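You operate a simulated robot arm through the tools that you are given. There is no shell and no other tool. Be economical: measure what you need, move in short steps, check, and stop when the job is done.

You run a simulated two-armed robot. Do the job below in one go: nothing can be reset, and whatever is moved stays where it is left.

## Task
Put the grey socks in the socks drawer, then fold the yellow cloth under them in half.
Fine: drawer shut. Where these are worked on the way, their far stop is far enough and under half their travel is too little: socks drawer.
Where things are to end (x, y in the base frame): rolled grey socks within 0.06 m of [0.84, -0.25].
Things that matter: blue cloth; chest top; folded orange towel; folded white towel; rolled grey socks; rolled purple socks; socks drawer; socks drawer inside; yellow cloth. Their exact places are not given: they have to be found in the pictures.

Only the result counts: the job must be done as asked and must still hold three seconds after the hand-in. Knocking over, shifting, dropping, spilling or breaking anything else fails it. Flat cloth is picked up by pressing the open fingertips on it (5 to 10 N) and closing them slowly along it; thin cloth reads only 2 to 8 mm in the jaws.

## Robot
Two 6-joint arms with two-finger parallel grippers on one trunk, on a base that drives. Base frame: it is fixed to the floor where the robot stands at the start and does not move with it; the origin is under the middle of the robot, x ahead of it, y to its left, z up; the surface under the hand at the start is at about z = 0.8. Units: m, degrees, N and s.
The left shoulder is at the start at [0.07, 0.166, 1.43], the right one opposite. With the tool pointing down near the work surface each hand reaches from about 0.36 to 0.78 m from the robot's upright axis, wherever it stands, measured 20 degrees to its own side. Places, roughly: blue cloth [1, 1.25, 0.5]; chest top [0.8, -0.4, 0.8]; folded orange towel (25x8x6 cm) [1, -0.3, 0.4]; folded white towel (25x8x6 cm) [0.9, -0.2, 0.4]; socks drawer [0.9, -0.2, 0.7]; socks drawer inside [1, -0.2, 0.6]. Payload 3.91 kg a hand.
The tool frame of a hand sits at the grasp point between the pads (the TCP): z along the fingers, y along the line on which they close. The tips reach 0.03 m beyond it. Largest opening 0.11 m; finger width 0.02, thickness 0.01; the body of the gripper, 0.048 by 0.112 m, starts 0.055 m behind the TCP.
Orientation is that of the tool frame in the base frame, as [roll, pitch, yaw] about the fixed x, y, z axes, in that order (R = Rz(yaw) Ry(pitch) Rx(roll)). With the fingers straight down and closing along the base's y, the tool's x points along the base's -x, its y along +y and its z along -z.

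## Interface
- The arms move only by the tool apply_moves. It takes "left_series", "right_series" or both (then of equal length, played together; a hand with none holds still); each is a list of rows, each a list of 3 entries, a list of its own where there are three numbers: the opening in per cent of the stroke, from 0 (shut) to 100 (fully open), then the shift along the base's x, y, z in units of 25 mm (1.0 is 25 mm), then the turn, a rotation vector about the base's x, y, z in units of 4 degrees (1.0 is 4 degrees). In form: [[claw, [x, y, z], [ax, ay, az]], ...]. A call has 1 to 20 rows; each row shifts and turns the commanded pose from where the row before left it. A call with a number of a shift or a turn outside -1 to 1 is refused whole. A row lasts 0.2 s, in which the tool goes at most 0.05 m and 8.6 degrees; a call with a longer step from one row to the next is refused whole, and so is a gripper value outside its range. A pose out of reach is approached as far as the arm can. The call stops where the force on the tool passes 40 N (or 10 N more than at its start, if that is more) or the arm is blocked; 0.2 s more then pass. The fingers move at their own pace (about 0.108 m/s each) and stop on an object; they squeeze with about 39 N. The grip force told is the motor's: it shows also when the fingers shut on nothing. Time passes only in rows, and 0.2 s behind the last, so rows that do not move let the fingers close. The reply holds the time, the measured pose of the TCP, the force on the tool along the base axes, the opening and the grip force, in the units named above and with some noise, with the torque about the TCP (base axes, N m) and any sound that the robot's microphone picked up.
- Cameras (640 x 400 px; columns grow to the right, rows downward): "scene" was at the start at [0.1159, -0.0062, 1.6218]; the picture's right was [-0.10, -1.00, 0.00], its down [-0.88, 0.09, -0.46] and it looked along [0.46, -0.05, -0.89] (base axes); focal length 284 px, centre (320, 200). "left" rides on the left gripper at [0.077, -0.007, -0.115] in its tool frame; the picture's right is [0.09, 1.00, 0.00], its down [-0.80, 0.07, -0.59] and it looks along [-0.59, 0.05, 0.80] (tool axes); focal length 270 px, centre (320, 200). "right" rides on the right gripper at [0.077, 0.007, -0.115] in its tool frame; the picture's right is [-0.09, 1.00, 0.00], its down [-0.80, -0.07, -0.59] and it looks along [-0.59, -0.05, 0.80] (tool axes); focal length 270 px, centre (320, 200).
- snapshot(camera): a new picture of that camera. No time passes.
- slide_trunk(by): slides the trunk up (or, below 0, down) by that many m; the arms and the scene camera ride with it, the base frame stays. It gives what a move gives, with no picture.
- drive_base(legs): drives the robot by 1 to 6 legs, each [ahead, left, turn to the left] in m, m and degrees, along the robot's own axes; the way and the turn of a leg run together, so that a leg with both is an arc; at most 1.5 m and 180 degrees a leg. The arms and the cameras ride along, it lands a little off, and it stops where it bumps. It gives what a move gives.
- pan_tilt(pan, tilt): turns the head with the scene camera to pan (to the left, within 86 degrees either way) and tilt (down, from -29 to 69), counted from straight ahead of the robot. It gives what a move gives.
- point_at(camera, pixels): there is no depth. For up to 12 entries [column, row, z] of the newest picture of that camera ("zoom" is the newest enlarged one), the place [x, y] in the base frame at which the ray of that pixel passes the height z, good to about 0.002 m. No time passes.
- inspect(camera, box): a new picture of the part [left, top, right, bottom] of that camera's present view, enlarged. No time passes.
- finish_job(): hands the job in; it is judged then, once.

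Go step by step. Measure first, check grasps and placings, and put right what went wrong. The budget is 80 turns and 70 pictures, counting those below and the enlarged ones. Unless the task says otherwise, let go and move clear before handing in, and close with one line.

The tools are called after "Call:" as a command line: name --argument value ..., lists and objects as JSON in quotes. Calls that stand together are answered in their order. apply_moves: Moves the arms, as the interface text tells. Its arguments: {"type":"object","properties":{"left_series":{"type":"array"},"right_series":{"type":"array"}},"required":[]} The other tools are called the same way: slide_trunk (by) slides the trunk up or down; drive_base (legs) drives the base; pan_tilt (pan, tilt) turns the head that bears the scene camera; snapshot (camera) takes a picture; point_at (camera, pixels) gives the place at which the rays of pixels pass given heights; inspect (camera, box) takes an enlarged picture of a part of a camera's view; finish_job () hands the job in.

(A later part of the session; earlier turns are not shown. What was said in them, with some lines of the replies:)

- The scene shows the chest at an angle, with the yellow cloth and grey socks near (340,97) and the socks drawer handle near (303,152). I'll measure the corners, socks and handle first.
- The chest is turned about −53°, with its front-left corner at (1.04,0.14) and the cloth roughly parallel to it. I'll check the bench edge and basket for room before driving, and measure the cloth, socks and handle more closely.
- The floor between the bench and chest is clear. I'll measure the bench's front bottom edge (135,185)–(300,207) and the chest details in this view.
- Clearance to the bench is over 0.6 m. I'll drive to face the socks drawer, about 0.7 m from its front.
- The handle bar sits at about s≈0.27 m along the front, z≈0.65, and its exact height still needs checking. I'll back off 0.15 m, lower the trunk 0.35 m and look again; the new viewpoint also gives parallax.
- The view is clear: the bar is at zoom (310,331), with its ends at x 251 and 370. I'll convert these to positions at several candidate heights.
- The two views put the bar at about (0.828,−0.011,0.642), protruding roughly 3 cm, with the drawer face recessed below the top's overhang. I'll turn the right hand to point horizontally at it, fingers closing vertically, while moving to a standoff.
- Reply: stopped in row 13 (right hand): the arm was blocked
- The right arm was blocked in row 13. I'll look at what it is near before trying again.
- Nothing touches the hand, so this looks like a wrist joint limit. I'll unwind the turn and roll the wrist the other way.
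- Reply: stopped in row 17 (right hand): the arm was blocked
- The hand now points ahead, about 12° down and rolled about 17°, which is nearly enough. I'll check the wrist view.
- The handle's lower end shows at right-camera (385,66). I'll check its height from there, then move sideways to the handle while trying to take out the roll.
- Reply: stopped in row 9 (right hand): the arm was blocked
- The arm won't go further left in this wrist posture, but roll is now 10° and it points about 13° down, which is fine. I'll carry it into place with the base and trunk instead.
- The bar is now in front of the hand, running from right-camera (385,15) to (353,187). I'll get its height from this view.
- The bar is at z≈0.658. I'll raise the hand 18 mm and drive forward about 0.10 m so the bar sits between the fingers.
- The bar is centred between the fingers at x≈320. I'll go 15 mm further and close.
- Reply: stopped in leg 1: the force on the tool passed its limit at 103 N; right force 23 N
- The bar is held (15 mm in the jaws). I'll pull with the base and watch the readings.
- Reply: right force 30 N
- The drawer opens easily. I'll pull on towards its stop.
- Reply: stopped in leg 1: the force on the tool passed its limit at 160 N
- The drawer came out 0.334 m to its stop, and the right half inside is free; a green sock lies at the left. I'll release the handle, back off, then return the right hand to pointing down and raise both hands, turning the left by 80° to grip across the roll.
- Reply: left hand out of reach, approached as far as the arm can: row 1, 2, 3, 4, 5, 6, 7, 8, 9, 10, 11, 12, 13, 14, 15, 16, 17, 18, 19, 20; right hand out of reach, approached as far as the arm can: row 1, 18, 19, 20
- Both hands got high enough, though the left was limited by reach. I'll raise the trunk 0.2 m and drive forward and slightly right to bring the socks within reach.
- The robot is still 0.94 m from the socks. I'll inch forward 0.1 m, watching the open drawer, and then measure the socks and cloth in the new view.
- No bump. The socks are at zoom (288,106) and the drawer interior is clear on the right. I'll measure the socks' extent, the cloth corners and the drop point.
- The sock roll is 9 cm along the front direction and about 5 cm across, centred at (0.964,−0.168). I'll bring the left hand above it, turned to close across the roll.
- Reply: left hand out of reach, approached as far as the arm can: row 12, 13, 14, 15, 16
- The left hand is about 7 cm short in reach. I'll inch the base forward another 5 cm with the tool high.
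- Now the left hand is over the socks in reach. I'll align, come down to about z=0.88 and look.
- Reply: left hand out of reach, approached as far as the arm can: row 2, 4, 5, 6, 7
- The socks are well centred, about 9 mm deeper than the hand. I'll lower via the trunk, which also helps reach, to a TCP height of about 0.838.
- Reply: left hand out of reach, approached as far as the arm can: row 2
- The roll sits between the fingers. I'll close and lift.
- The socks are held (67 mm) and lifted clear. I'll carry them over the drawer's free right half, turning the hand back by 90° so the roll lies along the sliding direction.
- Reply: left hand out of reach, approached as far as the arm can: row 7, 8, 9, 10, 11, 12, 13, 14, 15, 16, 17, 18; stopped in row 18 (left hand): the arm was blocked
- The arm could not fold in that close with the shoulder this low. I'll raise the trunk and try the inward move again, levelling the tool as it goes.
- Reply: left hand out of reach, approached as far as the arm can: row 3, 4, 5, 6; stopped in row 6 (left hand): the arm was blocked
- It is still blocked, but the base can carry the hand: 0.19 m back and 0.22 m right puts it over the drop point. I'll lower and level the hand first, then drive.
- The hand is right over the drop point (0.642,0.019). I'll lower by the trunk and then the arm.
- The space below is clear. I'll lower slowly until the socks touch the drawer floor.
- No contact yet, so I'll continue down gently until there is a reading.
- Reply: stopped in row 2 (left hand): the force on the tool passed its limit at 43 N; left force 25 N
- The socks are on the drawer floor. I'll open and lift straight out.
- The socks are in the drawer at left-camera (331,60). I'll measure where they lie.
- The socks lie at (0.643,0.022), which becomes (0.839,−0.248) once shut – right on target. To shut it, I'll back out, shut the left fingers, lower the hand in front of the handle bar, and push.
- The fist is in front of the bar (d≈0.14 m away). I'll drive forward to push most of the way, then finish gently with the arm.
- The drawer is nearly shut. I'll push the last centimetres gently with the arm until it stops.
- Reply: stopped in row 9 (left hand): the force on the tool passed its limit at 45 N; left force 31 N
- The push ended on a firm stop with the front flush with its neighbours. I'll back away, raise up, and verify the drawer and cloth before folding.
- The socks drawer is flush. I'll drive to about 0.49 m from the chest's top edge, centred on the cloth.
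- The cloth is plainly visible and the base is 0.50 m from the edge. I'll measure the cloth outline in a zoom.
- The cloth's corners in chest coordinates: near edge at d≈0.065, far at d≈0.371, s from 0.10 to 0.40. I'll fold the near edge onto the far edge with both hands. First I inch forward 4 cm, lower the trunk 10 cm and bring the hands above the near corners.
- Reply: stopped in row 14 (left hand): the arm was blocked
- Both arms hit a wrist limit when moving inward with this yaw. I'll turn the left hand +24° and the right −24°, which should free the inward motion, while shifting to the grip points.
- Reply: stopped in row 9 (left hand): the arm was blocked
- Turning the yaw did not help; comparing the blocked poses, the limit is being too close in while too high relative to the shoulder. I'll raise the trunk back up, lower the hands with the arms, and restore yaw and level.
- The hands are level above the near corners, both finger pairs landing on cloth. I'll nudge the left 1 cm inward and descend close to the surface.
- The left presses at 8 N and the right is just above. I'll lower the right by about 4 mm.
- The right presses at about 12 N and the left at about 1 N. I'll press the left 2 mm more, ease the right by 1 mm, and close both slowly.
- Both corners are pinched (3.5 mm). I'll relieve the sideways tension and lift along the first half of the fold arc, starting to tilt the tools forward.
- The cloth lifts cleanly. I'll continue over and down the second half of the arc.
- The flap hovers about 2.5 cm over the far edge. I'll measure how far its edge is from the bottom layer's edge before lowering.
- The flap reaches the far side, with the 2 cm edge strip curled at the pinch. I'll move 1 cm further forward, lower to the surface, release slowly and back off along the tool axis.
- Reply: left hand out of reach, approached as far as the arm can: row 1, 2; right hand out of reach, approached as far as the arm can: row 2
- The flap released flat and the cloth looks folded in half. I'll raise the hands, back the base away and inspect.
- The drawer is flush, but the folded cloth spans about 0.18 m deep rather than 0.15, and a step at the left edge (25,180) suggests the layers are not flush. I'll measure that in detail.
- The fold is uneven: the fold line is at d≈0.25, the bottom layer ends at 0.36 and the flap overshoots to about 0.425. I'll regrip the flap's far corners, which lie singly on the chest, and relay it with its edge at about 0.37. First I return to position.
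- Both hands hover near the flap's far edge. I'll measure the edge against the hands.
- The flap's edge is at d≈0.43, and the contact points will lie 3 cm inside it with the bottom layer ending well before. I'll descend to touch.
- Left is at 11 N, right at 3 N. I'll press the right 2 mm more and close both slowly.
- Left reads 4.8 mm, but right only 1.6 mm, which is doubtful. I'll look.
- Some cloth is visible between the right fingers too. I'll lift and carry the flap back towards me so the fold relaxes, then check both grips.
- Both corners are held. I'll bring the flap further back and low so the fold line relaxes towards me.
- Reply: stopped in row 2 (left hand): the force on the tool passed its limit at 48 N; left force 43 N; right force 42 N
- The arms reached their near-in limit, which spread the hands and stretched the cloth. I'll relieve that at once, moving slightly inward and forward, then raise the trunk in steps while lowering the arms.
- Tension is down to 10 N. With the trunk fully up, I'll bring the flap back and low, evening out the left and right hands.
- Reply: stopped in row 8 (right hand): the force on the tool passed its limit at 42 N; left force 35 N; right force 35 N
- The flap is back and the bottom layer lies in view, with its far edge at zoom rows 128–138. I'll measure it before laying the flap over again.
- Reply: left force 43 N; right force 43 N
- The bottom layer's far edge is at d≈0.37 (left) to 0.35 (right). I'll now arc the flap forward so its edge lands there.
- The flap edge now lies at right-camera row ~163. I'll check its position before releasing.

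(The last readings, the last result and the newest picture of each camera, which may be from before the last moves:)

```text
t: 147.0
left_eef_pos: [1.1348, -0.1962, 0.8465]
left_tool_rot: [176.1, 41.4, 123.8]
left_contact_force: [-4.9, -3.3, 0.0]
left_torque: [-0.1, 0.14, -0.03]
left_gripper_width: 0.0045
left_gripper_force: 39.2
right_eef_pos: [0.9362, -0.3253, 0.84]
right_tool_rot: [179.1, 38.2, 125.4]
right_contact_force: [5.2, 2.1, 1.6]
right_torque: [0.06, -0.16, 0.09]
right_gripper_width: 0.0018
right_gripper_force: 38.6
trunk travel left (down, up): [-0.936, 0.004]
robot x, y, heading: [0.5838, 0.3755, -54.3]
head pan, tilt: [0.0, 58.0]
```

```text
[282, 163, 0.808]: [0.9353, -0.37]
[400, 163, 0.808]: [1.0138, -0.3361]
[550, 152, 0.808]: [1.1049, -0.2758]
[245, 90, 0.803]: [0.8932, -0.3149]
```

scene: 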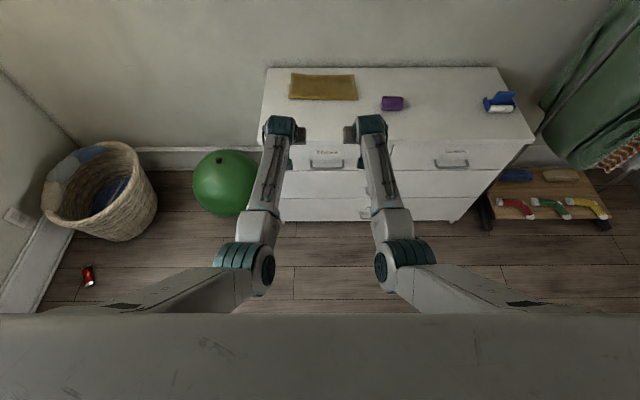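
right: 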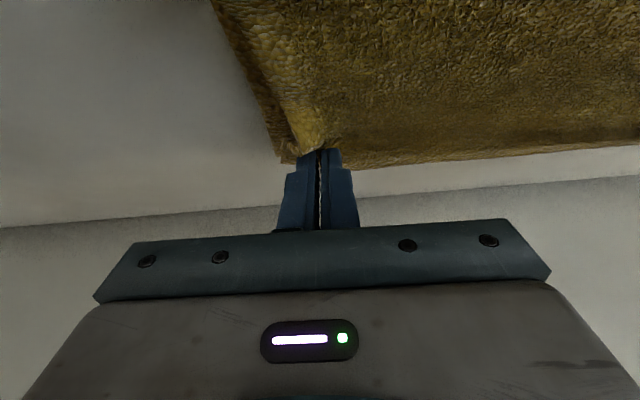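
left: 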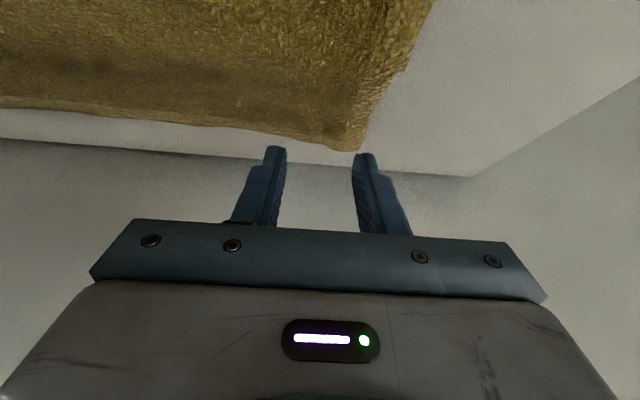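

The flap edge (d≈0.351 right to 0.374 left) now matches the bottom edge. I'll set it down, open slowly and retract.

Call:
apply_moves --left_series '[[0, [0, 0, -0.25], [0, 0, 0]], [0, [0, 0, -0.15], [0, 0, 0]], [6, [0, 0, 0], [0, 0, 0]], [12, [0, 0, 0], [0, 0, 0]], [18, [0, 0, 0], [0, 0, 0]], [24, [0, 0, 0], [0, 0, 0]], [24, [0, 0, 0.3], [0, 0, 0]], [24, [0, 0, 0.6], [0, 0, 0]], [24, [-0.1, 0.14, 0.8], [0, 0, 0]], [24, [-0.1, 0.14, 0.8], [0, 0, 0]], [24, [-0.1, 0.14, 0.8], [0, 0, 0]], [24, [-0.1, 0.14, 0.8], [0, 0, 0]]]' --right_series '[[0, [0, 0, -0.15], [0, 0, 0]], [0, [0, 0, -0.05], [0, 0, 0]], [6, [0, 0, 0], [0, 0, 0]], [12, [0, 0, 0], [0, 0, 0]], [18, [0, 0, 0], [0, 0, 0]], [24, [0, 0, 0], [0, 0, 0]], [24, [0, 0, 0.3], [0, 0, 0]], [24, [0, 0, 0.6], [0, 0, 0]], [24, [-0.1, 0.14, 0.8], [0, 0, 0]], [24, [-0.1, 0.14, 0.8], [0, 0, 0]], [24, [-0.1, 0.14, 0.8], [0, 0, 0]], [24, [-0.1, 0.14, 0.8], [0, 0, 0]]]'

Call:
drive_base --legs '[[-0.45, 0, 0]]'

Call:
inspect --camera "scene" --box '[260, 60, 440, 180]'

```text
t: 149.6
left_eef_pos: [1.1232, -0.1818, 0.9408]
left_tool_rot: [176.0, 41.2, 123.6]
left_contact_force: [0.2, -0.8, 0.0]
left_torque: [-0.01, 0.02, -0.01]
left_gripper_width: 0.0261
left_gripper_force: 0.1
right_eef_pos: [0.9249, -0.3118, 0.9397]
right_tool_rot: [179.1, 38.0, 125.4]
right_contact_force: [-0.1, -0.5, -0.5]
right_torque: [-0.04, -0.01, 0.0]
right_gripper_width: 0.0267
right_gripper_force: 0.1
trunk travel left (down, up): [-0.936, 0.004]
robot x, y, heading: [0.5881, 0.3778, -54.4]
head pan, tilt: [0.0, 58.0]
```

```text
t: 152.3
left_eef_pos: [0.8646, 0.1784, 0.9392]
left_tool_rot: [176.2, 41.1, 123.6]
left_contact_force: [0.4, -1.0, 0.0]
left_torque: [-0.01, 0.01, -0.03]
left_gripper_width: 0.0267
left_gripper_force: 0.1
right_eef_pos: [0.6645, 0.0493, 0.9382]
right_tool_rot: [179.1, 38.0, 125.3]
right_contact_force: [0.5, -0.4, 0.0]
right_torque: [0.0, 0.0, 0.02]
right_gripper_width: 0.0264
right_gripper_force: 0.2
trunk travel left (down, up): [-0.936, 0.004]
robot x, y, heading: [0.3217, 0.74, -54.1]
head pan, tilt: [0.0, 58.0]
```

```text
3.33 times, centred on (350, 120) of scene
```

zoom: 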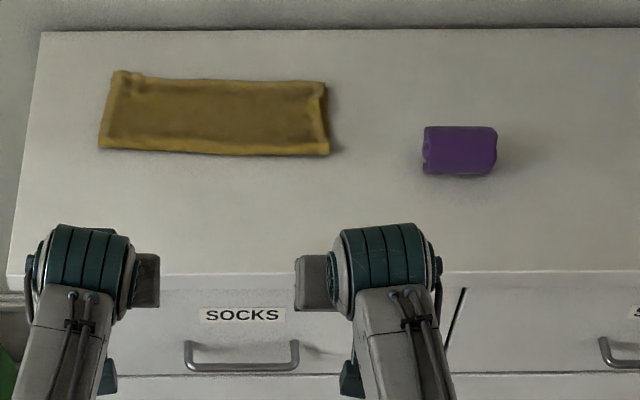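

Call:
point_at --camera "zoom" --pixels '[[99, 147, 0.806], [329, 155, 0.806], [118, 72, 0.808], [325, 83, 0.808], [215, 153, 0.806], [220, 80, 0.806], [459, 150, 0.84]]'

Call:
inspect --camera "scene" --box '[283, 72, 363, 112]'

```text
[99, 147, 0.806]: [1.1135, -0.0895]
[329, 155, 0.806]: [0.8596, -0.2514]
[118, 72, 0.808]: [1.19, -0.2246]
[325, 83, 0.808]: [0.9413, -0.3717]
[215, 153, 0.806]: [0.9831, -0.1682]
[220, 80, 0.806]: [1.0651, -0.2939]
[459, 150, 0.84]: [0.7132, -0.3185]
```

```text
8.00 times, centred on (323, 92) of scene
```

zoom: 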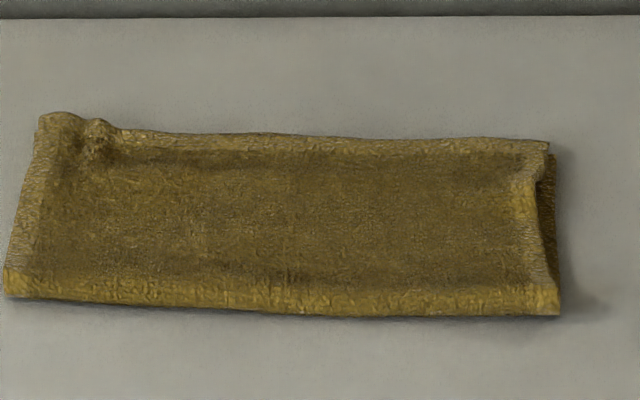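

The folded cloth is now about 0.15 m deep by 0.30 m wide with its layers aligned. The socks drawer is flush, the purple socks have not moved, and both hands are clear, so I'm handing in.

Call:
finish_job

```text
The job is handed in.
```

The grey socks are in the shut socks drawer, at about (0.84, −0.25) by calculation from where they lay before I closed it. The yellow cloth is folded in half on the chest top; I re-laid the flap once, and slight creases remain at two corners where it was gripped.
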